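You operate a simulated robot arm through the tools that you are given. There is no shell and no other tool.

Carry out the task below with a simulated robot arm. There is one attempt and no reset: what you move stays moved.

TASK
Bin both offcuts and wipe off the grimy patch under one of them.
Fine: use the teal pad and put it back. What is to be rubbed or washed off counts as gone when no trace of it is left.

The check looks at the end state, three seconds after you hand in, the way a careful person would. Anything else that was tipped, shoved, dropped, spilled or broken makes it a failure.

THE ROBOT
A 7-joint arm with a two-finger parallel gripper, fixed in place. Base frame: the origin is on the floor under the middle of its stand, x ahead of it, y to its left, z up; the work surface is at about z = 0.74. Readings come in m, rad, newtons and seconds.
It reaches about 1.372 m from its shoulder. Its first joint turns from -2.601 to 2.601 rad. Payload 3.43 kg.
The TCP is the grasp point between the finger pads, 0.03 m short of the fingertips. In the tool frame z runs along the fingers and y along their closing line. The gripper opens to 0.094 m. The fingers are 0.028 m wide and 0.01 m thick; the gripper's body (0.05 by 0.096 m) begins 0.055 m behind the TCP.
Orientation is that of the tool frame in the base frame, as a unit quaternion [x, y, z, w]. With the fingers straight down and closing along the base's y, the tool's x points along the base's -x, its y along +y and its z along -z.

THE INTERFACE
- The arm moves only by the tool nudge_tool. Its argument "targets" is a list that holds one entry, the list of rows, each a list of 7 numbers: the shift along the tool's x, y, z in units of 25 mm (1.0 is 25 mm), then the turn, a rotation vector about the tool's x, y, z in units of 8 degrees (1.0 is 8 degrees), then the finger opening in m, from 0 to 0.094. In form: [[[dx, dy, dz, ax, ay, az, fingers], ...]]. A call has 1 to 20 rows; each row shifts and turns the commanded pose from where the row before left it, along the tool's axes as they then stand. A call with a number of a shift or a turn outside -1 to 1 is refused whole. Each row takes 0.2 s and may step no farther than 0.05 m and 0.15 rad from the row before; otherwise, or with a gripper value out of range, the whole call is refused. A pose out of reach is approached as far as the arm can. The call stops where the force on the tool passes 40 N (or 10 N more than at its start, if that is more) or the arm is blocked; 0.2 s more then pass. The fingers move at their own pace (about 0.045 m/s each) and stop on an object; they squeeze with about 24 N. The grip force told is the motor's: it shows also when the fingers shut on nothing. Time passes only in rows, and 0.2 s behind the last, so rows that do not move let the fingers close. It gives the time, the measured TCP pose, the force on the tool (base axes), the opening and the grip force at its end, in the units of the frame above (readings bear some noise), with the torque about the TCP (base axes, N m) and any sound that the robot's microphone picked up, and new pictures: "show" is both (left out), scene, wrist or none.
- Cameras (640 x 400 px; columns grow to the right, rows downward): "scene" is fixed at [0.2208, 0.6507, 1.4934]; the picture's right is [-0.65, -0.76, 0.00], its down [-0.38, 0.33, -0.86] and it looks along [0.65, -0.56, -0.51] (base axes); focal length 316 px, centre (320, 200). "wrist" rides on the gripper at [0.076, 0.014, -0.102] in the tool frame; the picture's right is [-0.18, 0.98, 0.00], its down [-0.75, -0.14, -0.64] and it looks along [-0.63, -0.12, 0.77] (tool axes); focal length 243 px, centre (320, 200). There is no depth. A picture from a camera that has moved, and an enlarged one, comes with that camera's place and axes in the base frame and with its lens.
- close_up(camera, box): a new picture of the part [left, top, right, bottom] of that camera's present view, enlarged. The clock stands still meanwhile.
- job_done(): hands the job in; it is judged then, once.

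Places have to be worked out from the pictures, the camera data and where the tool is seen. Open the gripper and draw the arm clear of the work before you hand the job in, unless the task says otherwise.

The tools are called after "Emit:" by a JSON object that holds its "fn" and its "kwargs". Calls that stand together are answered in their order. nudge_tool: Moves the arm, as the interface text tells. Its arguments: {"type":"object","properties":{"targets":{"type":"array"},"show":{"type":"string","enum":["both","scene","wrist","none"]}},"required":["targets"]} The other tools are called the same way: close_up (camera, box) takes an enlarged picture of a part of a camera's view; job_done () hands the job in.

At the start:

```text
time: 0.0
tcp_pos: [0.9723, -0.1809, 1.1871]
orientation: [0.0, 1.0, 0.0, 0.0]
force: [0.0, 0.2, 0.7]
wrist_torque: [0.0, 0.01, 0.03]
width: 0.0941
finger_force: 0.1
```

scene: 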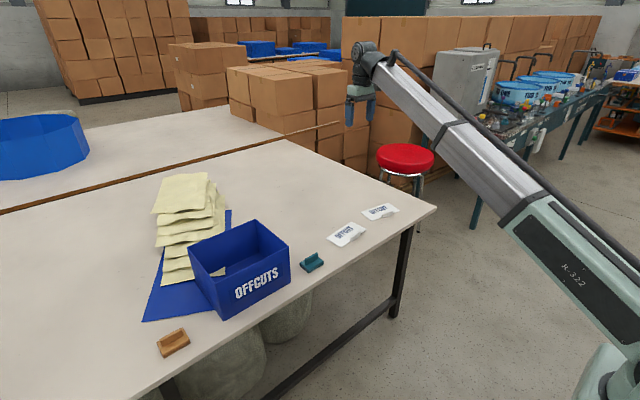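
wrist: 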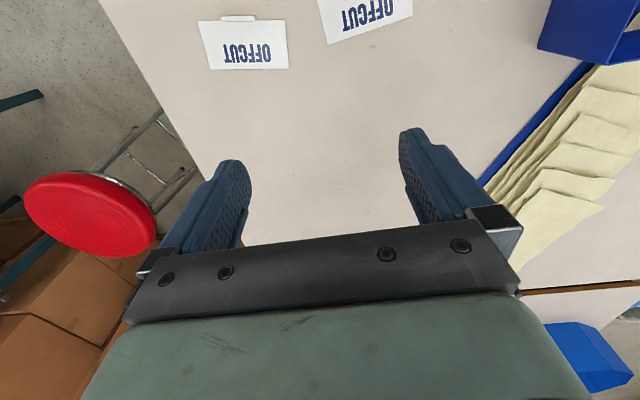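

The pictures show two white cards labelled OFFCUT, a blue OFFCUTS bin, a teal pad and a brown one near the table's edge. I take close-ups to see their shapes first.

Emit:
{"fn": "close_up", "kwargs": {"camera": "scene", "box": [280, 180, 440, 280]}}

Emit:
{"fn": "close_up", "kwargs": {"camera": "scene", "box": [140, 180, 340, 360]}}

Emit:
{"fn": "close_up", "kwargs": {"camera": "wrist", "box": [180, 0, 440, 160]}}

```text
4.00 times, centred on (360, 230) of scene
camera zoom: at [0.2208, 0.6507, 1.4934], right [-0.65, -0.76, 0.0], down [-0.38, 0.33, -0.86], along [0.65, -0.56, -0.51], focal length 1262 px, centre (160, 80)
```

zoom: 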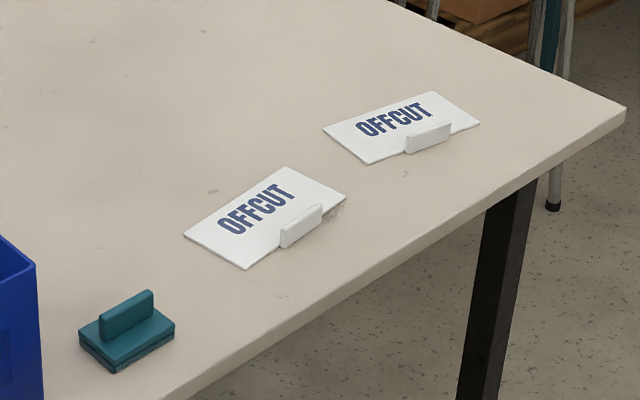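

```text
2.22 times, centred on (240, 270) of scene
camera zoom: at [0.2208, 0.6507, 1.4934], right [-0.65, -0.76, 0.0], down [-0.38, 0.33, -0.86], along [0.65, -0.56, -0.51], focal length 701 px, centre (498, 44)
```

zoom: 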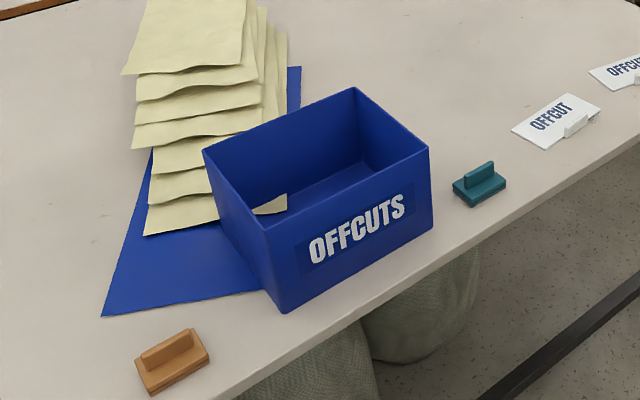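

```text
2.46 times, centred on (310, 80) of wrist
camera zoom: at [0.8962, -0.1665, 1.2904], right [0.18, 0.98, 0.0], down [0.75, -0.14, 0.64], along [0.63, -0.12, -0.77], focal length 597 px, centre (345, 495)
```

zoom: 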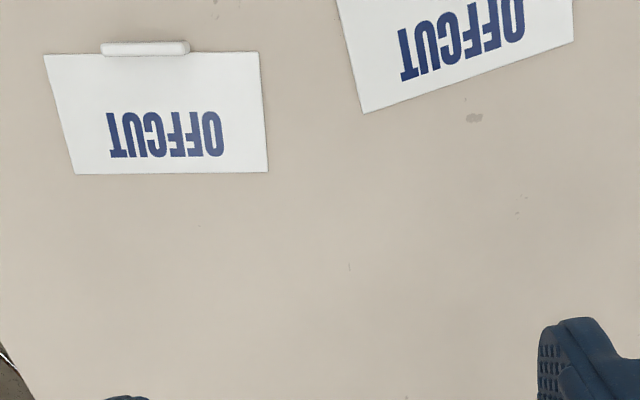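

The tabs on both offcuts and the fin on the teal pad all run roughly along base y, at about (0.895,-0.305), (0.875,-0.088) and (0.865,0.14). The bin spans about x 0.845–1.04, y 0.24–0.47, with its rim near z 0.89. I turn the gripper 90° so it closes along x, lowering part of the way in free space.

Emit:
{"fn": "nudge_tool", "kwargs": {"targets": [[[0, 0, 0.8, 0, 0, -1, 0.094], [0, 0, 0.8, 0, 0, -1, 0.094], [0, 0, 0.8, 0, 0, -1, 0.094], [0, 0, 0.8, 0, 0, -1, 0.094], [0, 0, 0.8, 0, 0, -1, 0.094], [0, 0, 0.8, 0, 0, -1, 0.094], [0, 0, 0.8, 0, 0, -1, 0.094], [0, 0, 0.8, 0, 0, -1, 0.094], [0, 0, 0.8, 0, 0, -1, 0.094], [0, 0, 0.8, 0, 0, -1, 0.094], [0, 0, 0.8, 0, 0, -1, 0.094], [0, 0, 0, 0, 0, -0.25, 0.094]]]}}

```text
time: 2.6
tcp_pos: [0.9705, -0.1814, 0.9674]
orientation: [0.707, -0.707, 0.0, 0.0]
force: [-0.8, 0.4, 0.0]
wrist_torque: [0.01, -0.05, 0.02]
width: 0.0939
finger_force: 0.2
camera wrist: at [0.9582, -0.2572, 1.0702], right [-0.98, 0.18, 0.0], down [0.14, 0.75, 0.64], along [0.12, 0.63, -0.77], focal length 243 px, centre (320, 200)
```

scene: 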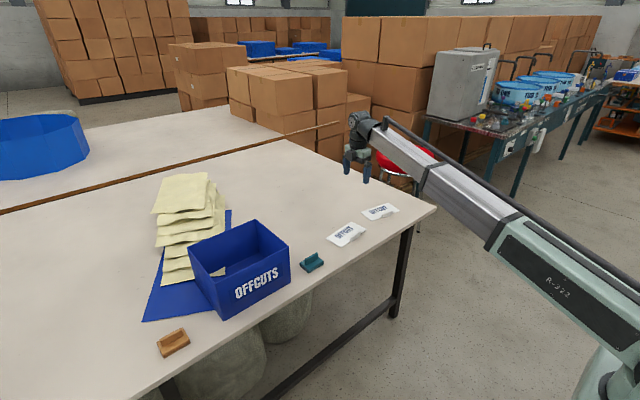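
wrist: 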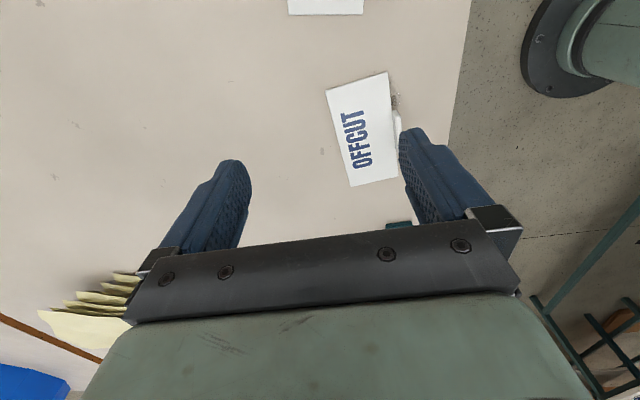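

Rotation worked, and tool x is now base -y and tool y is base -x. I take a close-up of the offcut and grime to refine their positions.

Emit:
{"fn": "close_up", "kwargs": {"camera": "wrist", "box": [280, 0, 480, 200]}}

```text
2.00 times, centred on (380, 100) of wrist
camera zoom: at [0.9582, -0.2572, 1.0702], right [-0.98, 0.18, 0.0], down [0.14, 0.75, 0.64], along [0.12, 0.63, -0.77], focal length 485 px, centre (200, 400)
```

zoom: 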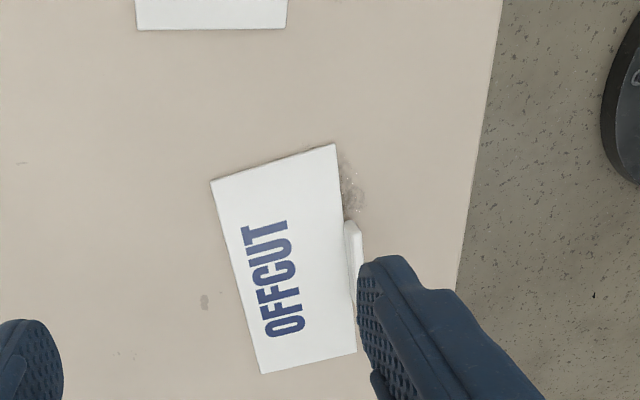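

Offcut 1 centres near (0.923,-0.092), with its tab near (0.881,-0.095) turned about -5.6° and the grime showing at about (0.88,-0.143). Offcut 2 centres near (0.942,-0.32), with its tab near (0.899,-0.312) turned about +9.5°. I zoom in on the tabs and pad for their heights and thickness.

Emit:
{"fn": "close_up", "kwargs": {"camera": "scene", "box": [360, 195, 400, 220]}}

Emit:
{"fn": "close_up", "kwargs": {"camera": "scene", "box": [324, 218, 372, 248]}}

Emit:
{"fn": "close_up", "kwargs": {"camera": "scene", "box": [292, 248, 332, 273]}}

```text
16.00 times, centred on (380, 208) of scene
camera zoom: at [0.2208, 0.6507, 1.4934], right [-0.65, -0.76, 0.0], down [-0.38, 0.33, -0.86], along [0.65, -0.56, -0.51], focal length 5049 px, centre (-640, 80)
```

zoom: 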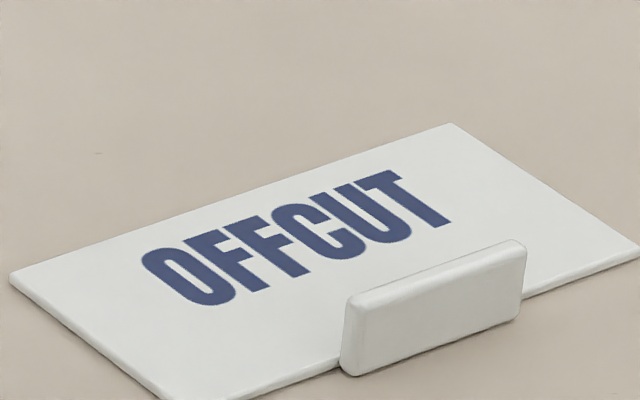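

```text
13.33 times, centred on (348, 233) of scene
camera zoom: at [0.2208, 0.6507, 1.4934], right [-0.65, -0.76, 0.0], down [-0.38, 0.33, -0.86], along [0.65, -0.56, -0.51], focal length 4207 px, centre (-53, -240)
```

zoom: 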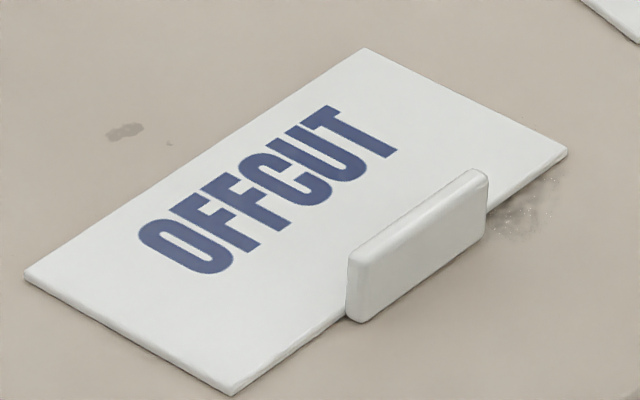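

```text
16.00 times, centred on (312, 260) of scene
camera zoom: at [0.2208, 0.6507, 1.4934], right [-0.65, -0.76, 0.0], down [-0.38, 0.33, -0.86], along [0.65, -0.56, -0.51], focal length 5049 px, centre (448, -768)
```

zoom: 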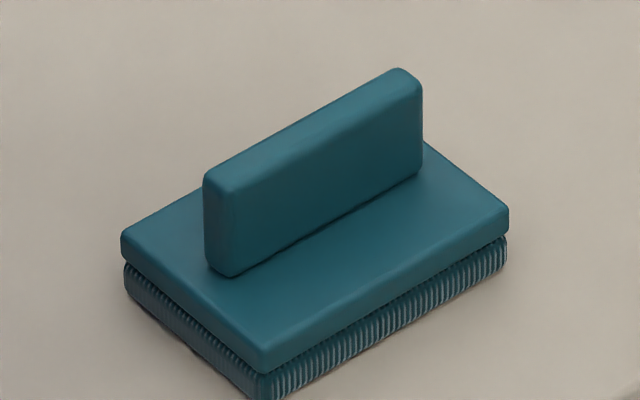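

The tabs are about 26 mm tall and 8 mm thick, standing on the card's near edge. I move above offcut 2's tab and align to its angle, stopping at about z 0.85.

Emit:
{"fn": "nudge_tool", "kwargs": {"targets": [[[0.87, 0.477, 0.75, 0, 0, 0, 0.07], [0.87, 0.477, 0.75, 0, 0, 0, 0.07], [0.87, 0.477, 0.75, 0, 0, 0, 0.07], [0.87, 0.477, 0.75, 0, 0, 0, 0.07], [0.87, 0.477, 0.75, 0, 0, 0, 0.07], [0.87, 0.477, 0.75, 0, 0, 0, 0.07], [0, 0, 0, 0, 0, 0.6, 0.07], [0, 0, 0, 0, 0, 0.6, 0.07], [0, 0, 0, 0, 0, 0, 0.07]]]}}

```text
time: 4.6
tcp_pos: [0.8999, -0.3115, 0.8534]
orientation: [-0.645, 0.764, 0.0, 0.0]
force: [0.7, 1.0, 0.0]
wrist_torque: [0.0, -0.03, 0.01]
width: 0.0699
finger_force: 0.1
camera wrist: at [0.8735, -0.3842, 0.9574], right [-0.94, 0.35, 0.0], down [0.27, 0.72, 0.64], along [0.22, 0.6, -0.77], focal length 243 px, centre (320, 200)
```

scene: 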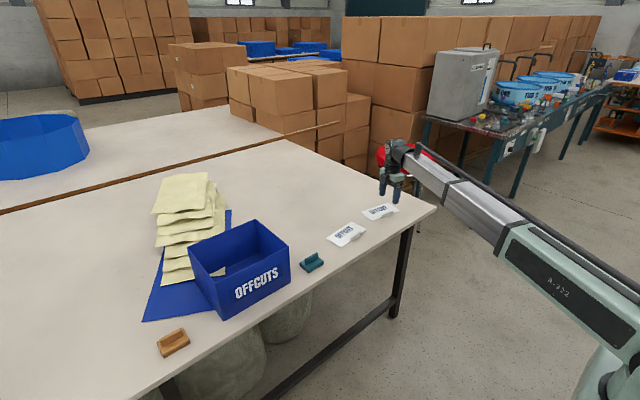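
wrist: 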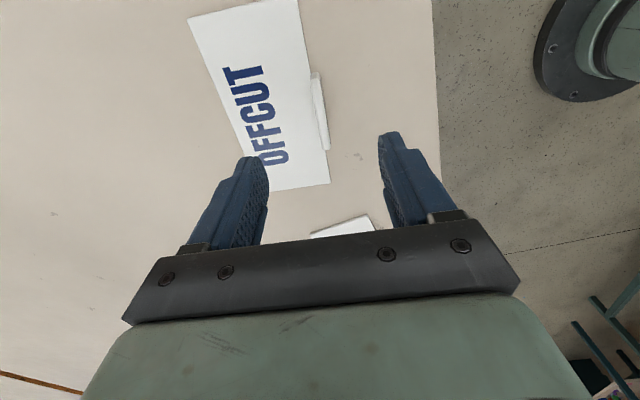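

The tab lies almost exactly between the fingers, with its centre at about (0.898,-0.315). I lower so that the tips end just above the card, then close.

Emit:
{"fn": "nudge_tool", "kwargs": {"targets": [[[0.14, 0.06, 0.5, 0, 0, 0.12, 0.06], [0, 0, 0.5, 0, 0, 0, 0.06], [0, 0, 0.5, 0, 0, 0, 0.06], [0, 0, 0.5, 0, 0, 0, 0.06], [0, 0, 0.5, 0, 0, 0, 0.06], [0, 0, 0.45, 0, 0, 0, 0.06], [0, 0, 0, 0, 0, 0, 0.06]]]}}

```text
time: 6.2
tcp_pos: [0.8969, -0.3157, 0.7806]
orientation: [-0.639, 0.77, 0.0, 0.001]
force: [0.0, -0.3, -0.3]
wrist_torque: [-0.02, -0.02, 0.03]
width: 0.0602
finger_force: 0.1
camera wrist: at [0.8708, -0.3872, 0.884], right [-0.93, 0.36, 0.0], down [0.28, 0.71, 0.64], along [0.23, 0.6, -0.77], focal length 243 px, centre (320, 200)
```

scene: 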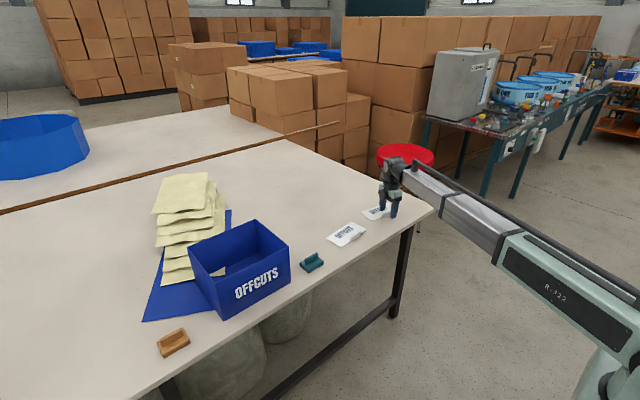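
wrist: 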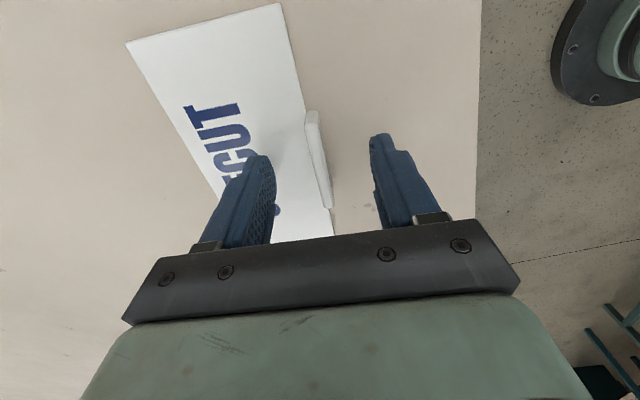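

The tab is centred between the fingers, with the tips just above the card. I lower about 2 mm more and close.

Emit:
{"fn": "nudge_tool", "kwargs": {"targets": [[[0, 0, 0.08, 0, 0, 0, 0.06], [0, 0, 0, 0, 0, 0, 0.0], [0, 0, 0, 0, 0, 0, 0.0], [0, 0, 0, 0, 0, 0, 0.0], [0, 0, 0, 0, 0, 0, 0.0], [0, 0, 0, 0, 0, 0, 0.0]]]}}

```text
time: 7.6
tcp_pos: [0.8973, -0.3144, 0.7784]
orientation: [-0.639, 0.769, 0.0, 0.0]
force: [-0.3, 0.5, 0.1]
wrist_torque: [0.01, -0.02, 0.0]
width: 0.0071
finger_force: 23.3
camera wrist: at [0.8705, -0.3873, 0.8821], right [-0.93, 0.36, 0.0], down [0.28, 0.71, 0.64], along [0.23, 0.6, -0.77], focal length 243 px, centre (320, 200)
```

scene: 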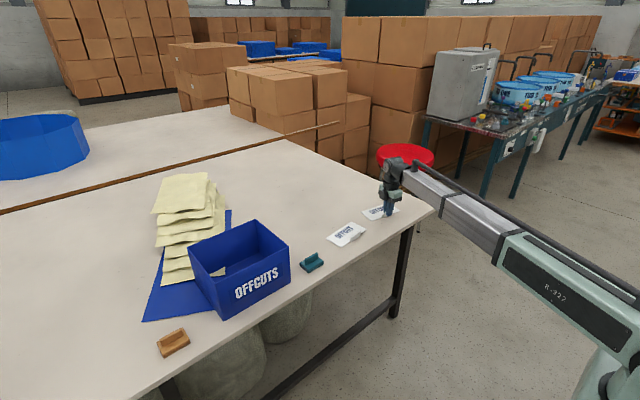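
wrist: 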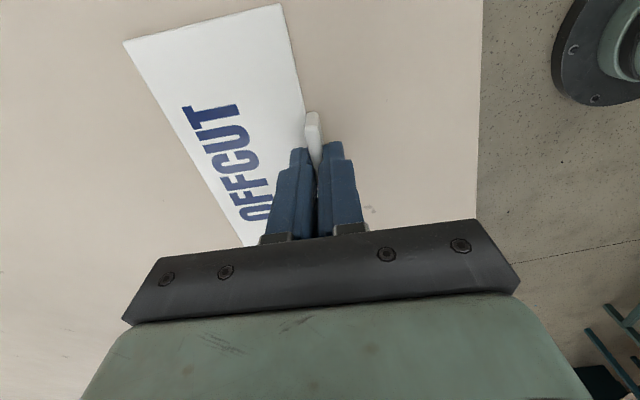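

The fingers closed on 7 mm of tab. I lift straight up and turn back square with the bin on the way.

Emit:
{"fn": "nudge_tool", "kwargs": {"targets": [[[0, 0, -0.4, 0, 0, 0, 0.0], [0, 0, -0.8, 0, 0, 0, 0.0], [0, 0, -1, 0, 0, 0, 0.0], [0, 0, -1, 0, 0, 0, 0.0], [0, 0, -1, 0, 0, -0.43, 0.0], [0, 0, -1, 0, 0, -0.45, 0.0], [0, 0, -1, 0, 0, -0.44, 0.0], [0, 0, -1, 0, 0, 0, 0.0], [0, 0, -1, 0, 0, 0, 0.0], [0, 0, -0.8, 0, 0, 0, 0.0]]]}}

```text
time: 9.8
tcp_pos: [0.898, -0.3155, 1.0043]
orientation: [-0.707, 0.708, 0.0, 0.0]
force: [0.3, -0.8, -0.6]
wrist_torque: [-0.02, 0.03, 0.0]
width: 0.0071
finger_force: 24.2
camera wrist: at [0.8853, -0.3914, 1.1075], right [-0.98, 0.18, 0.0], down [0.14, 0.75, 0.64], along [0.12, 0.63, -0.77], focal length 243 px, centre (320, 200)
```

scene: 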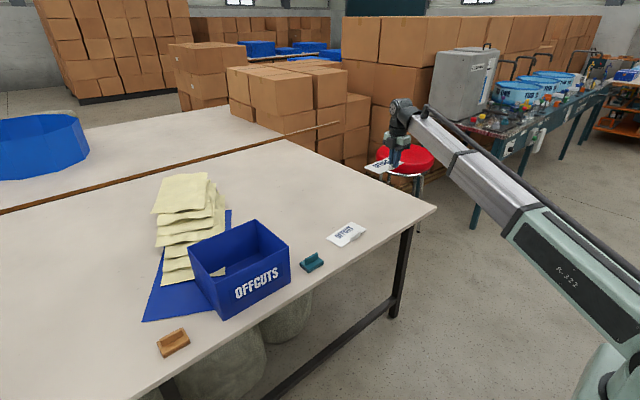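
wrist: 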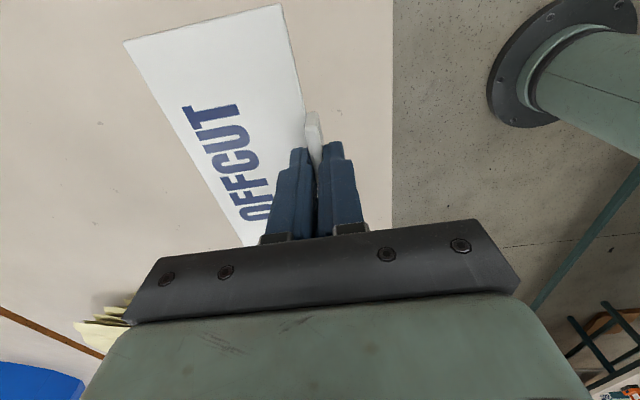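

The card is held firmly and clear at z≈0.97. I carry it towards the bin along +y.

Emit:
{"fn": "nudge_tool", "kwargs": {"targets": [[[-0.5, 0, 0, 0, 0, 0, 0.0], [-1, 0, 0, 0, 0, 0, 0.0], [-1, 0, 0, 0, 0, 0, 0.0], [-1, 0, 0, 0, 0, 0, 0.0], [-1, 0, 0, 0, 0, 0, 0.0], [-1, 0, 0, 0, 0, 0, 0.0], [-1, 0, 0, 0, 0, 0, 0.0], [-1, 0, 0, 0, 0, 0, 0.0], [-1, 0, 0, 0, 0, 0, 0.0], [-1, 0, 0, 0, 0, 0, 0.0], [-1, 0, 0, 0, 0, 0, 0.0], [-1, -0.1, 0, 0, 0, 0, 0.0], [-1, -0.1, 0, 0, 0, 0, 0.0], [-1, -0.1, 0, 0, 0, 0, 0.0], [-1, -0.1, 0, 0, 0, 0, 0.0], [-1, 0, 0, 0, 0, 0, 0.0], [-1, 0, 0, 0, 0, 0, 0.0], [-1, 0, 0, 0, 0, 0, 0.0], [-1, 0, 0, 0, 0, 0, 0.0], [-0.5, 0, 0, 0, 0, 0, 0.0]]]}}

```text
time: 14.0
tcp_pos: [0.9078, 0.1605, 1.0032]
orientation: [-0.707, 0.707, 0.0, 0.0]
force: [0.3, 0.1, -1.0]
wrist_torque: [0.01, 0.01, 0.02]
width: 0.0071
finger_force: 23.8
camera wrist: at [0.8949, 0.0837, 1.1073], right [-0.98, 0.18, 0.0], down [0.14, 0.75, 0.64], along [0.12, 0.63, -0.77], focal length 243 px, centre (320, 200)
```

scene: 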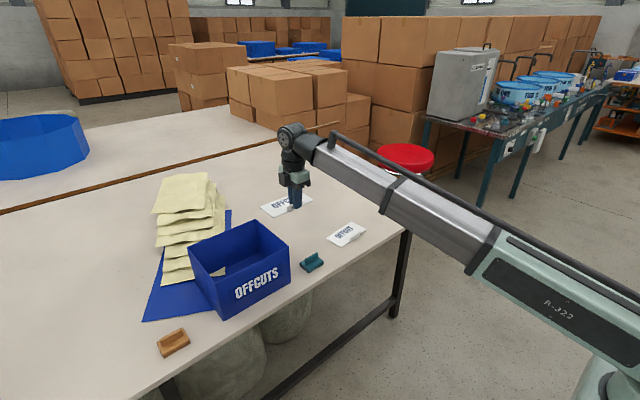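
wrist: 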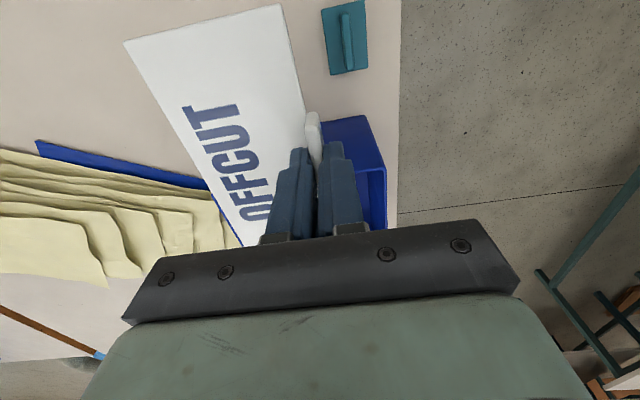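

The card is level and steady. From this view the bin rim starts at about y≈0.235, and the pad fin is at about (0.873,0.131). I continue until the card is centred over the bin.

Emit:
{"fn": "nudge_tool", "kwargs": {"targets": [[[-0.6, 0, 0, 0, 0, 0, 0.0], [-1, -0.1, 0, 0, 0, 0, 0.0], [-1, -0.1, 0, 0, 0, 0, 0.0], [-1, -0.1, 0, 0, 0, 0, 0.0], [-1, 0, 0, 0, 0, 0, 0.0], [-1, 0, 0, 0, 0, 0, 0.0], [-1, 0, 0, 0, 0, 0, 0.0], [-0.8, 0, 0, 0, 0, 0, 0.0], [-0.4, 0, 0, 0, 0, 0, 0.0], [0, 0, 0, 0, 0, 0, 0.0]]]}}

```text
time: 16.2
tcp_pos: [0.9149, 0.3577, 1.0045]
orientation: [0.707, -0.707, 0.0, 0.0]
force: [0.3, 0.6, -0.5]
wrist_torque: [0.0, 0.02, 0.02]
width: 0.007
finger_force: 24.1
camera wrist: at [0.9018, 0.2804, 1.1072], right [-0.98, 0.18, 0.0], down [0.14, 0.75, 0.64], along [0.12, 0.63, -0.77], focal length 243 px, centre (320, 200)
```

scene: 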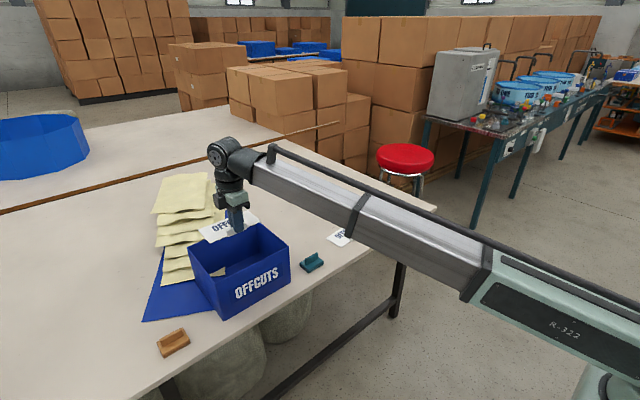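
wrist: 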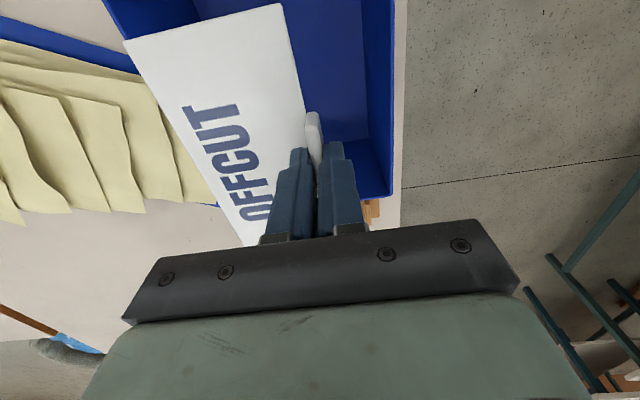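

The card sits over the bin opening, roughly x 0.91–0.99 and y 0.28–0.435, against rim limits of about x 0.852–1.047 and y 0.235–0.466. I lower it into the bin.

Emit:
{"fn": "nudge_tool", "kwargs": {"targets": [[[0.1, -0.1, 0.6, 0, 0, 0, 0.0], [0, 0, 0.9, 0, 0, 0, 0.0], [0, 0, 0.9, 0, 0, 0, 0.0], [0, 0, 0.8, 0, 0, 0, 0.0], [0, 0, 0.7, 0, 0, 0, 0.0], [0, 0, 0.7, 0, 0, 0, 0.0], [0, 0, 0.7, 0, 0, 0, 0.0], [0, 0, 0.7, 0, 0, 0, 0.0], [0, 0, 0.7, 0, 0, 0, 0.0], [0, 0, 0, 0, 0, 0, 0.0]]]}}

```text
time: 18.4
tcp_pos: [0.9183, 0.3507, 0.8339]
orientation: [-0.707, 0.707, 0.0, 0.001]
force: [0.6, 0.4, -0.3]
wrist_torque: [0.0, 0.0, 0.01]
width: 0.0071
finger_force: 24.2
camera wrist: at [0.9056, 0.2754, 0.9381], right [-0.98, 0.18, 0.0], down [0.14, 0.75, 0.64], along [0.12, 0.63, -0.77], focal length 243 px, centre (320, 200)
```

scene: 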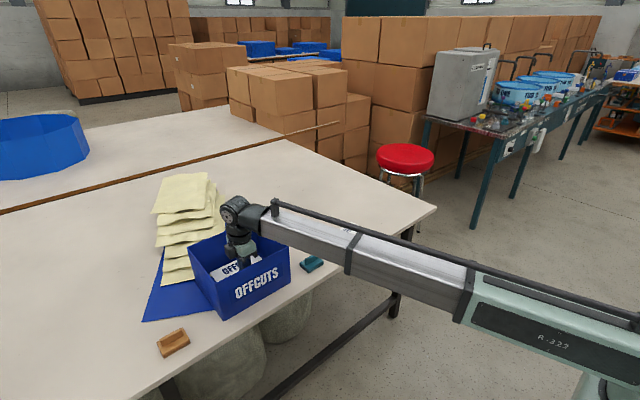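
wrist: 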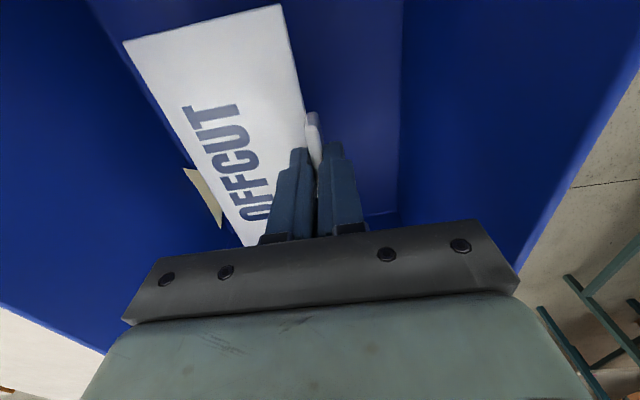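

The card is inside the bin with nothing touching. I open the fingers a little to let it drop the last few centimetres.

Emit:
{"fn": "nudge_tool", "kwargs": {"targets": [[[0, 0, 0, 0, 0, 0, 0.04], [0, 0, 0, 0, 0, 0, 0.04], [0, 0, 0, 0, 0, 0, 0.04], [0, 0, 0, 0, 0, 0, 0.04], [0, 0, -0.6, 0, 0, 0, 0.04], [0, 0, -0.8, 0, 0, 0, 0.04], [0, 0, -1, 0, 0, 0, 0.04], [0, 0, -1, 0, 0, 0, 0.04], [0, 0, -1, 0, 0, 0, 0.04], [0, 0, -1, 0, 0, 0, 0.04], [0, 0, -1, 0, 0, 0, 0.04]]]}}

```text
time: 20.8
tcp_pos: [0.9162, 0.3522, 0.996]
orientation: [-0.707, 0.707, 0.0, 0.001]
force: [-0.3, -0.2, -0.9]
wrist_torque: [-0.02, 0.03, 0.0]
width: 0.04
finger_force: 0.0
camera wrist: at [0.904, 0.2761, 1.1003], right [-0.98, 0.18, 0.0], down [0.14, 0.75, 0.64], along [0.12, 0.63, -0.77], focal length 243 px, centre (320, 200)
```

scene: 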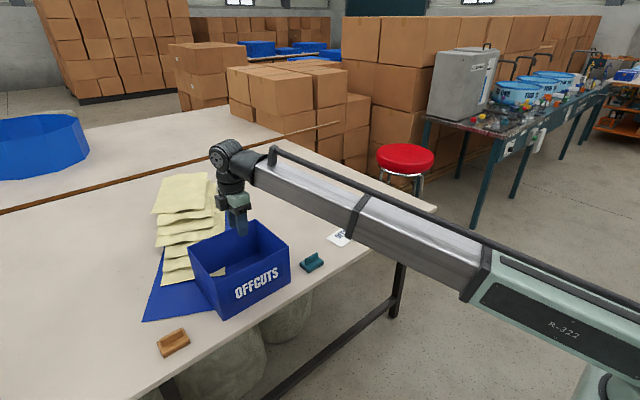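
wrist: 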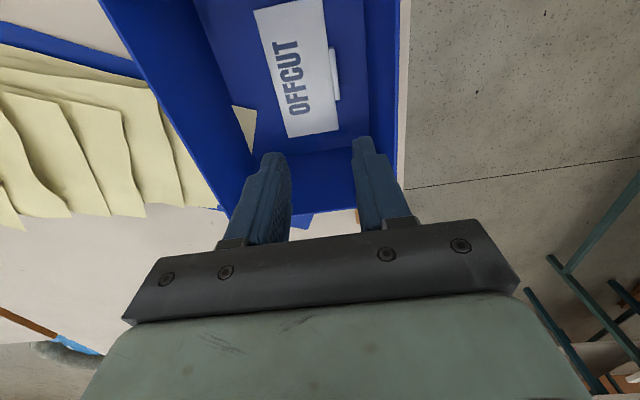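

Offcut 2 lies flat in the bin. I travel back to offcut 1's tab near (0.881,-0.095) and turn by -5.6° to match it.

Emit:
{"fn": "nudge_tool", "kwargs": {"targets": [[[0.6, 0, 0, 0, 0, 0, 0.06], [1, 0, 0, 0, 0, 0, 0.06], [1, 0, 0, 0, 0, 0, 0.06], [1, 0, 0, 0, 0, 0, 0.06], [1, 0, 0, 0, 0, 0, 0.06], [1, 0, 0, 0, 0, 0, 0.06], [1, 0.1, 0, 0, 0, 0, 0.06], [1, 0.2, 0, 0, 0, 0, 0.06], [1, 0.2, 0, 0, 0, 0, 0.06], [1, 0.2, 0, 0, 0, 0, 0.06], [1, 0.2, 0, 0, 0, 0, 0.06], [1, 0.2, 0.4, 0, 0, 0, 0.06], [1, 0.2, 0.8, 0, 0, 0, 0.06], [1, 0.1, 0.8, 0, 0, 0, 0.06], [1, 0, 0.8, 0, 0, 0, 0.06], [1, 0, 0.8, 0, 0, 0, 0.06], [1, 0, 0.8, 0, 0, 0, 0.06], [0.8, 0, 0.8, 0, 0, 0, 0.06], [0.5, 0, 0.6, 0, 0, -0.35, 0.06], [0, 0, 0, 0, 0, -0.35, 0.06]]]}}

```text
time: 25.0
tcp_pos: [0.8831, -0.0938, 0.8503]
orientation: [0.741, -0.672, 0.0, 0.0]
force: [-0.5, 0.3, 0.5]
wrist_torque: [0.0, 0.01, 0.02]
width: 0.0597
finger_force: 0.1
camera wrist: at [0.8772, -0.1722, 0.9542], right [-1.0, 0.09, 0.0], down [0.07, 0.76, 0.64], along [0.06, 0.64, -0.77], focal length 243 px, centre (320, 200)
```

scene: 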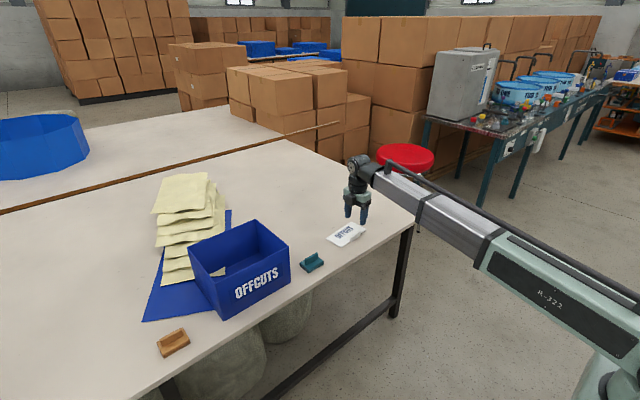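
wrist: 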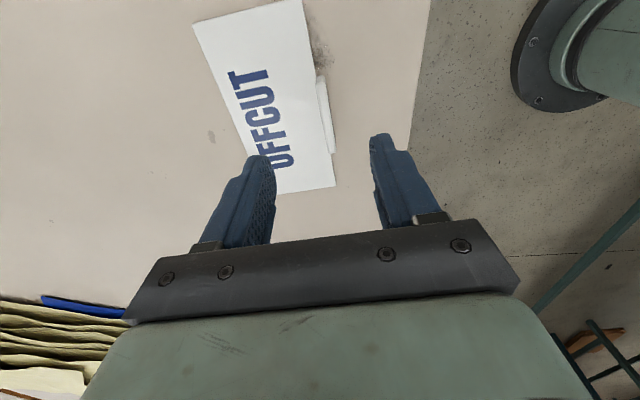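

The tab is between the fingers, centred near (0.879,-0.096). I correct by 4 mm, lower, then close on it.

Emit:
{"fn": "nudge_tool", "kwargs": {"targets": [[[0.08, 0.15, 0.5, 0, 0, 0, 0.06], [0, 0, 0.5, 0, 0, 0, 0.06], [0, 0, 0.5, 0, 0, 0, 0.06], [0, 0, 0.5, 0, 0, 0, 0.06], [0, 0, 0.5, 0, 0, 0, 0.06], [0, 0, 0.37, 0, 0, 0, 0.06], [0, 0, 0, 0, 0, 0, 0.06], [0, 0, 0, 0, 0, 0, 0.0], [0, 0, 0, 0, 0, 0, 0.0], [0, 0, 0, 0, 0, 0, 0.0], [0, 0, 0, 0, 0, 0, 0.0], [0, 0, 0, 0, 0, 0, 0.0]]]}}

```text
time: 27.6
tcp_pos: [0.8787, -0.0976, 0.7788]
orientation: [0.741, -0.671, 0.001, 0.0]
force: [0.8, 0.2, -0.8]
wrist_torque: [0.06, 0.0, 0.01]
width: 0.0068
finger_force: 24.2
camera wrist: at [0.8734, -0.1749, 0.8834], right [-1.0, 0.09, 0.0], down [0.07, 0.76, 0.64], along [0.06, 0.64, -0.77], focal length 243 px, centre (320, 200)
```

scene: 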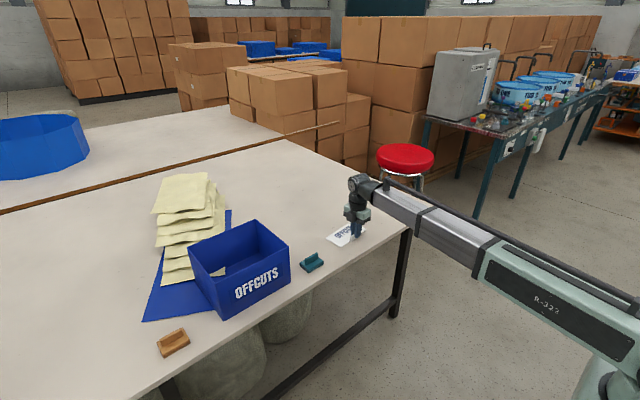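
wrist: 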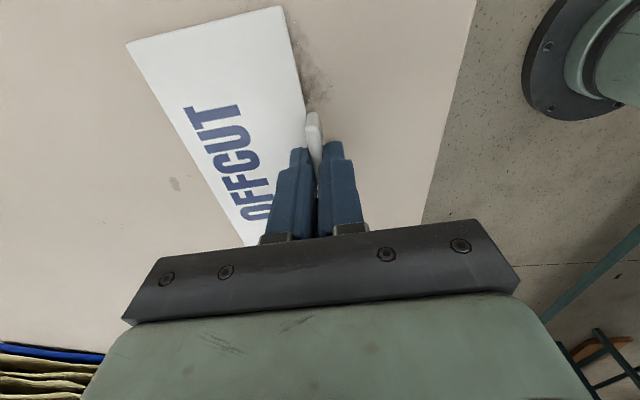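

The tab is gripped at about 6.8 mm. I lift straight up and turn square to the bin.

Emit:
{"fn": "nudge_tool", "kwargs": {"targets": [[[0, 0, -0.4, 0, 0, 0, 0.0], [0, 0, -0.8, 0, 0, 0, 0.0], [0, 0, -1, 0, 0, 0, 0.0], [0, 0, -1, 0, 0, 0, 0.0], [0, 0, -1, 0, 0, 0.35, 0.0], [0, 0, -1, 0, 0, 0.35, 0.0], [0, 0, -1, 0, 0, 0, 0.0], [0, 0, -1, 0, 0, 0, 0.0], [0, 0, -1, 0, 0, 0, 0.0], [0, 0, -0.8, 0, 0, 0, 0.0]]]}}

```text
time: 29.8
tcp_pos: [0.8792, -0.0962, 1.0053]
orientation: [-0.707, 0.708, 0.0, 0.0]
force: [0.9, -0.4, -1.1]
wrist_torque: [-0.01, 0.04, -0.04]
width: 0.007
finger_force: 23.2
camera wrist: at [0.8664, -0.173, 1.1091], right [-0.98, 0.18, 0.0], down [0.14, 0.75, 0.64], along [0.12, 0.63, -0.77], focal length 243 px, centre (320, 200)
```

scene: 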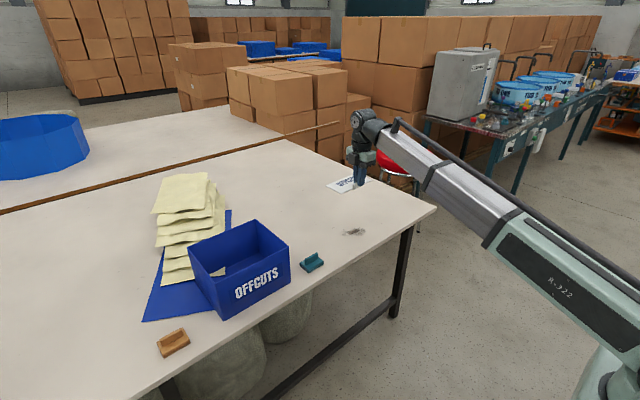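
wrist: 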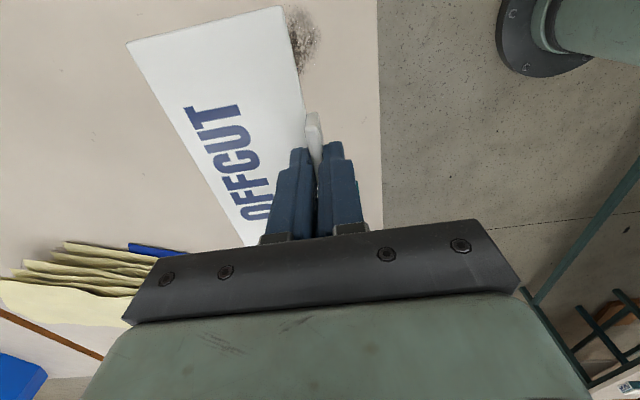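

The grime is now visible in the scene view. I take a close-up of it while carrying on.

Emit:
{"fn": "close_up", "kwargs": {"camera": "scene", "box": [325, 210, 389, 250]}}

Emit:
{"fn": "nudge_tool", "kwargs": {"targets": [[[-0.5, 0, 0, 0, 0, 0, 0.0], [-1, 0, 0, 0, 0, 0, 0.0], [-1, -0.1, 0, 0, 0, 0, 0.0], [-1, -0.1, 0, 0, 0, 0, 0.0], [-1, -0.1, 0, 0, 0, 0, 0.0], [-1, -0.1, 0, 0, 0, 0, 0.0], [-1, -0.1, 0, 0, 0, 0, 0.0], [-1, -0.1, 0, 0, 0, 0, 0.0], [-1, -0.1, 0, 0, 0, 0, 0.0], [-1, -0.1, 0, 0, 0, 0, 0.0], [-1, -0.1, 0, 0, 0, 0, 0.0], [-1, -0.1, 0, 0, 0, 0, 0.0], [-1, -0.1, 0, 0, 0, 0, 0.0], [-1, -0.1, 0, 0, 0, 0, 0.0], [-1, -0.1, 0, 0, 0, 0, 0.0], [-1, -0.1, 0, 0, 0, 0, 0.0], [-1, -0.1, 0, 0, 0, 0, 0.0], [-1, 0, 0, 0, 0, 0, 0.0], [-0.5, 0, 0, 0, 0, 0, 0.0], [0, 0, 0, 0, 0, 0, 0.0]]]}}

```text
10.00 times, centred on (357, 230) of scene
camera zoom: at [0.2208, 0.6507, 1.4934], right [-0.65, -0.76, 0.0], down [-0.38, 0.33, -0.86], along [0.65, -0.56, -0.51], focal length 3156 px, centre (-50, -100)
```

zoom: 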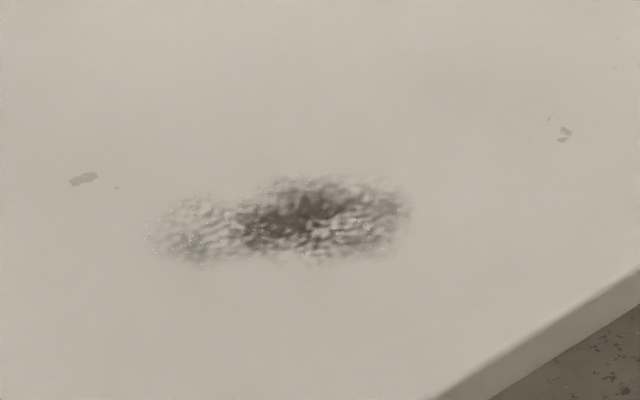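

```text
time: 34.0
tcp_pos: [0.9175, 0.3548, 1.0032]
orientation: [0.707, -0.707, 0.0, 0.0]
force: [0.2, 0.7, -0.8]
wrist_torque: [0.0, 0.03, 0.02]
width: 0.007
finger_force: 24.3
camera wrist: at [0.9036, 0.2784, 1.1067], right [-0.98, 0.18, 0.0], down [0.14, 0.75, 0.64], along [0.12, 0.63, -0.77], focal length 243 px, centre (320, 200)
```

scene: 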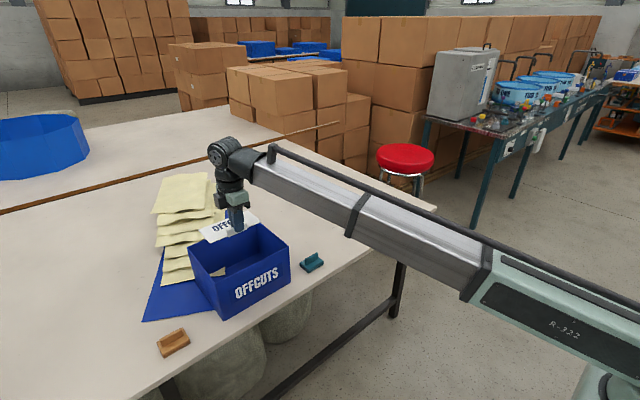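
wrist: 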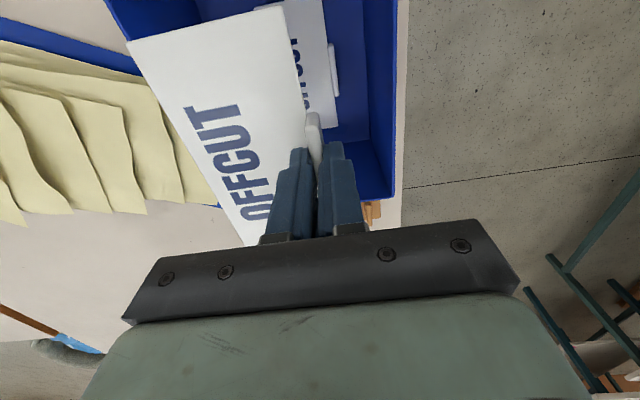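

The grime patch spans about x 0.875–0.946, y -0.16 to -0.06. The second card is over the bin, so I lower and release it as before.

Emit:
{"fn": "nudge_tool", "kwargs": {"targets": [[[0.1, 0, 0.6, 0, 0, 0, 0.0], [0, 0, 0.9, 0, 0, 0, 0.0], [0, 0, 0.9, 0, 0, 0, 0.0], [0, 0, 0.8, 0, 0, 0, 0.0], [0, 0, 0.7, 0, 0, 0, 0.0], [0, 0, 0.7, 0, 0, 0, 0.0], [0, 0, 0.7, 0, 0, 0, 0.0], [0, 0, 0.7, 0, 0, 0, 0.0], [0, 0, 0.7, 0, 0, 0, 0.0], [0, 0, 0, 0, 0, 0, 0.0]]]}}

```text
time: 36.2
tcp_pos: [0.9169, 0.349, 0.8377]
orientation: [-0.707, 0.707, 0.0, 0.0]
force: [-0.1, 0.7, -0.6]
wrist_torque: [0.02, -0.02, 0.0]
width: 0.007
finger_force: 25.0
camera wrist: at [0.9037, 0.2725, 0.9402], right [-0.98, 0.18, 0.0], down [0.14, 0.75, 0.64], along [0.12, 0.63, -0.77], focal length 243 px, centre (320, 200)
```

scene: 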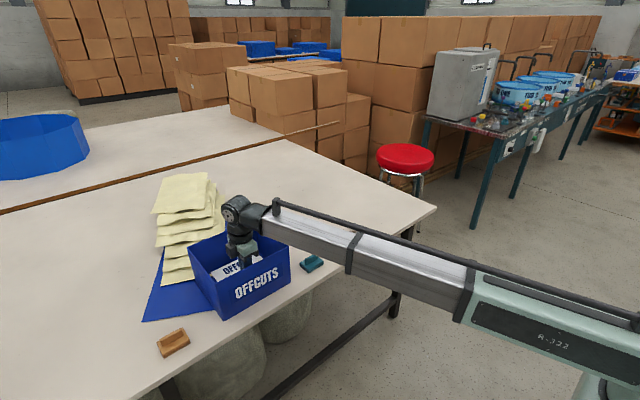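
wrist: 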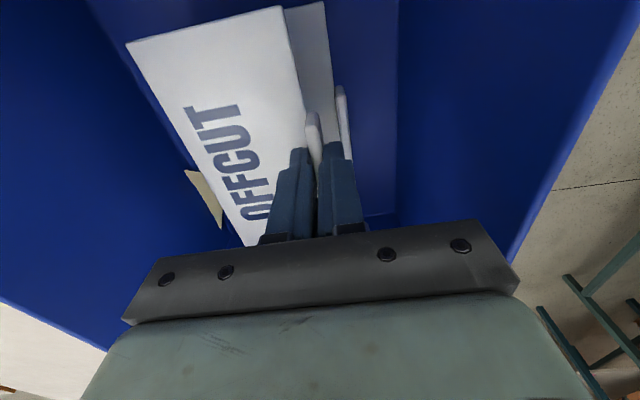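

The second card is inside the bin, below the rim. I release it and rise.

Emit:
{"fn": "nudge_tool", "kwargs": {"targets": [[[0, 0, 0, 0, 0, 0, 0.04], [0, 0, 0, 0, 0, 0, 0.04], [0, 0, 0, 0, 0, 0, 0.04], [0, 0, 0, 0, 0, 0, 0.04], [0, 0, -0.6, 0, 0, 0, 0.04], [0, 0, -0.8, 0, 0, 0, 0.04], [0, 0, -1, 0, 0, 0, 0.04], [0, 0, -1, 0, 0, 0, 0.04], [0, 0, -1, 0, 0, 0, 0.04], [0, 0, -1, 0, 0, 0, 0.04], [0, 0, -1, 0, 0, 0, 0.04]]]}}

```text
time: 38.6
tcp_pos: [0.9143, 0.3505, 0.9976]
orientation: [0.707, -0.707, 0.0, 0.001]
force: [0.6, 0.2, -0.1]
wrist_torque: [0.01, 0.01, -0.01]
width: 0.04
finger_force: 0.0
camera wrist: at [0.9022, 0.2735, 1.1011], right [-0.98, 0.18, 0.0], down [0.14, 0.75, 0.64], along [0.12, 0.63, -0.77], focal length 243 px, centre (320, 200)
```

scene: 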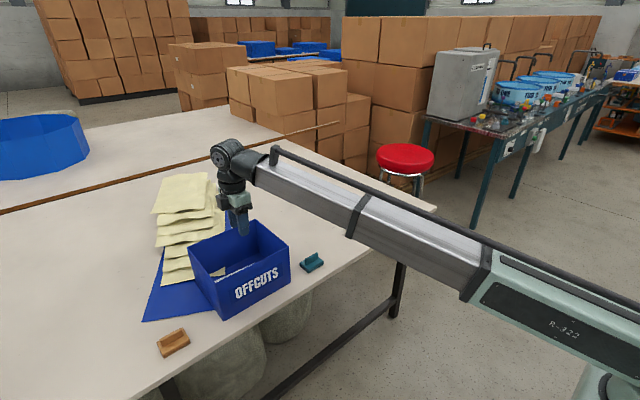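
wrist: 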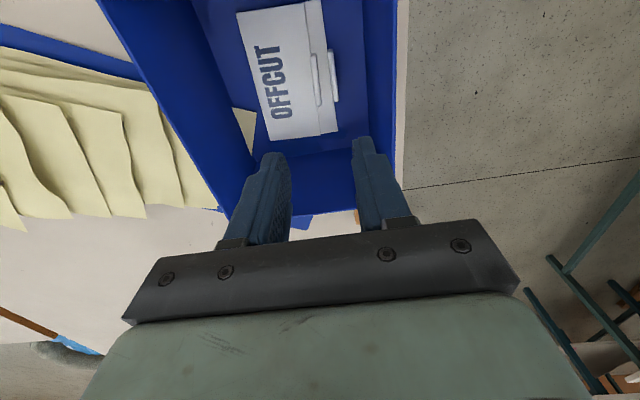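

Both offcuts are in the bin. Now I go above the teal pad's fin near (0.873,0.131), staying high until past the bin.

Emit:
{"fn": "nudge_tool", "kwargs": {"targets": [[[0.6, 0, 0, 0, 0, 0, 0.06], [1, 0.3, 0, 0, 0, 0, 0.06], [1, 0.35, 0, 0, 0, 0, 0.06], [1, 0.35, 0, 0, 0, 0, 0.06], [1, 0.35, 0, 0, 0, 0, 0.06], [1, 0.3, 0, 0, 0, 0, 0.06], [1, 0, 0, 0, 0, 0, 0.06], [1, 0, 0, 0, 0, 0, 0.06], [0.8, 0, 0.6, 0, 0, 0, 0.06], [0.4, 0, 0.8, 0, 0, 0, 0.06], [0, 0, 0.9, 0, 0, 0, 0.06], [0, 0, 0.9, 0, 0, 0, 0.06], [0, 0, 0.9, 0, 0, 0, 0.06], [0, 0, 0.6, 0, 0, 0, 0.06], [0, 0, 0, 0, 0, 0, 0.06]]]}}

```text
time: 41.8
tcp_pos: [0.8763, 0.1303, 0.8784]
orientation: [0.707, -0.707, -0.001, 0.0]
force: [-0.2, -0.4, 0.7]
wrist_torque: [0.01, 0.02, 0.01]
width: 0.0597
finger_force: 0.1
camera wrist: at [0.8634, 0.0543, 0.9819], right [-0.98, 0.18, 0.0], down [0.14, 0.75, 0.64], along [0.12, 0.63, -0.77], focal length 243 px, centre (320, 200)
```

scene: 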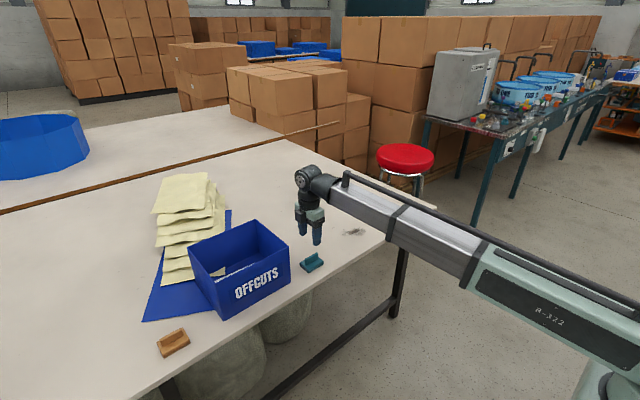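
wrist: 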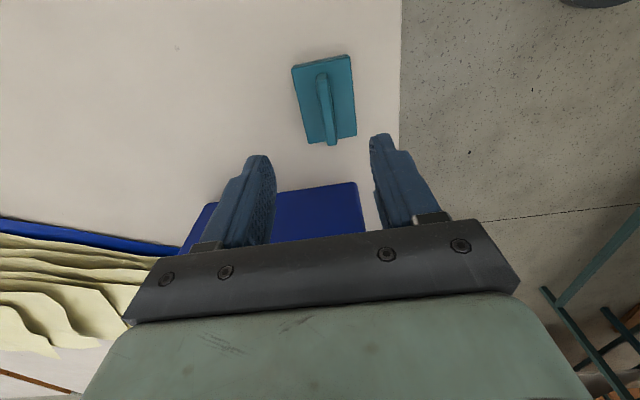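

The pad's plate spans about x 0.848–0.896, y 0.094–0.165, and the fin centre is (0.871,0.128), so I note that spot for the return. I correct by 5 mm in x and lower around the fin.

Emit:
{"fn": "nudge_tool", "kwargs": {"targets": [[[0.05, 0.18, 0.6, 0, 0, 0, 0.06], [0, 0, 0.6, 0, 0, 0, 0.06], [0, 0, 0.6, 0, 0, 0, 0.06], [0, 0, 0.6, 0, 0, 0, 0.05], [0, 0, 0.5, 0, 0, 0, 0.04], [0, 0, 0.45, 0, 0, 0, 0.04], [0, 0, 0, 0, 0, 0, 0.04]]]}}

Emit:
{"fn": "close_up", "kwargs": {"camera": "scene", "box": [284, 235, 340, 270]}}

Emit:
{"fn": "close_up", "kwargs": {"camera": "wrist", "box": [240, 60, 400, 260]}}

```text
time: 43.4
tcp_pos: [0.8713, 0.1285, 0.7951]
orientation: [0.707, -0.707, 0.0, 0.0]
force: [0.8, 0.3, 0.4]
wrist_torque: [0.02, 0.0, 0.03]
width: 0.0398
finger_force: 0.1
camera wrist: at [0.8581, 0.0528, 0.8987], right [-0.98, 0.18, 0.0], down [0.14, 0.75, 0.64], along [0.12, 0.63, -0.77], focal length 243 px, centre (320, 200)
```

scene: 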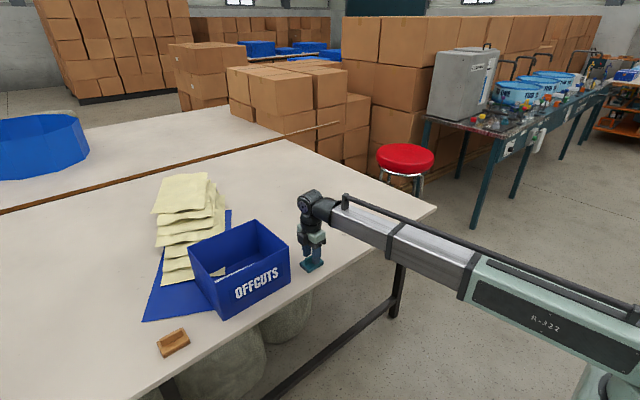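
wrist: 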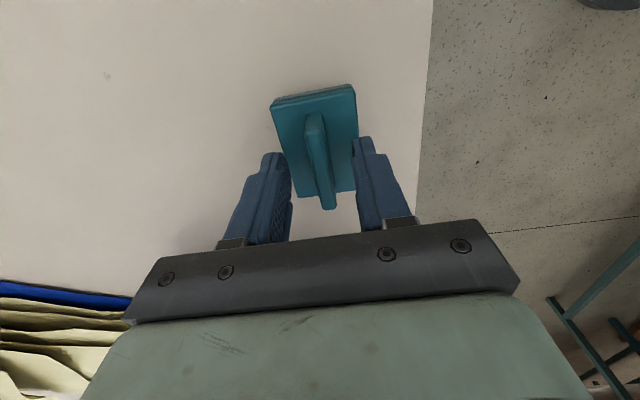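

```text
11.43 times, centred on (312, 252) of scene
camera zoom: at [0.2208, 0.6507, 1.4934], right [-0.65, -0.76, 0.0], down [-0.38, 0.33, -0.86], along [0.65, -0.56, -0.51], focal length 3606 px, centre (411, -400)
```

zoom: 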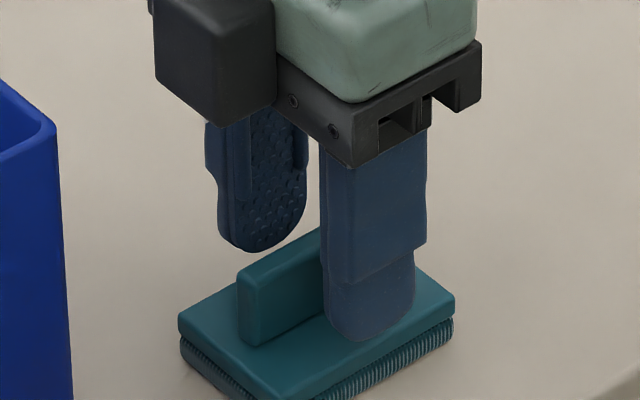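

```text
2.00 times, centred on (320, 160) of wrist
camera zoom: at [0.8581, 0.0528, 0.8987], right [-0.98, 0.18, 0.0], down [0.14, 0.75, 0.64], along [0.12, 0.63, -0.77], focal length 485 px, centre (320, 280)
```

zoom: 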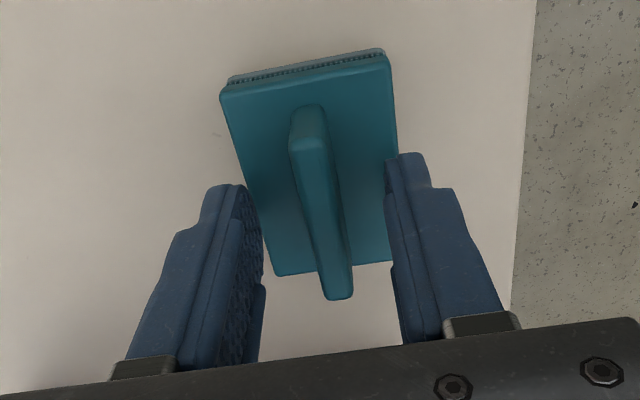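

The fingers straddle the fin with the tips just above the plate. I lower 2.5 mm more and close.

Emit:
{"fn": "nudge_tool", "kwargs": {"targets": [[[0, 0, 0.1, 0, 0, 0, 0.04], [0, 0, 0, 0, 0, 0, 0.0], [0, 0, 0, 0, 0, 0, 0.0], [0, 0, 0, 0, 0, 0, 0.0], [0, 0, 0, 0, 0, 0, 0.0], [0, 0, 0, 0, 0, 0, 0.0]]]}}

Emit:
{"fn": "close_up", "kwargs": {"camera": "scene", "box": [284, 235, 340, 270]}}

```text
time: 44.8
tcp_pos: [0.8721, 0.1302, 0.793]
orientation: [0.707, -0.707, 0.0, -0.001]
force: [-0.8, 0.5, -0.1]
wrist_torque: [0.01, -0.04, 0.0]
width: 0.0088
finger_force: 24.0
camera wrist: at [0.858, 0.0533, 0.8964], right [-0.98, 0.18, 0.0], down [0.14, 0.75, 0.64], along [0.12, 0.63, -0.77], focal length 243 px, centre (320, 200)
```

scene: 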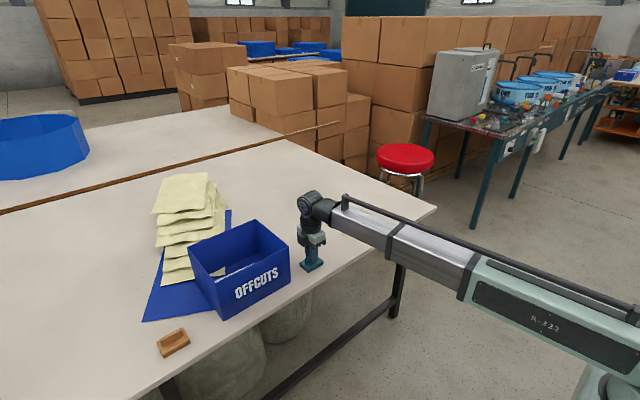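
wrist: 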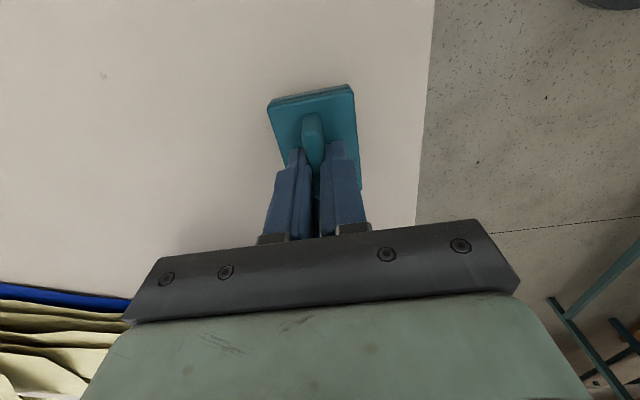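

```text
11.43 times, centred on (312, 252) of scene
camera zoom: at [0.2208, 0.6507, 1.4934], right [-0.65, -0.76, 0.0], down [-0.38, 0.33, -0.86], along [0.65, -0.56, -0.51], focal length 3606 px, centre (411, -400)
```

zoom: 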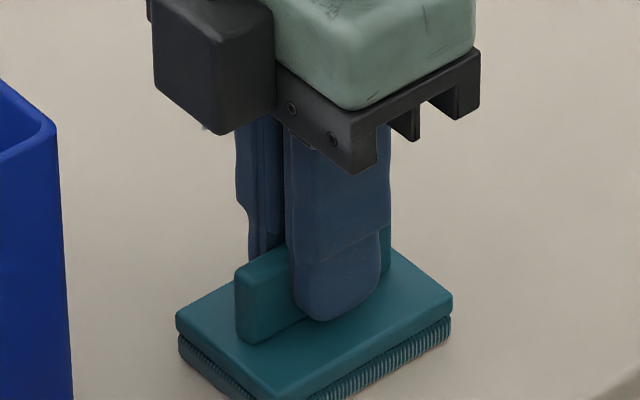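

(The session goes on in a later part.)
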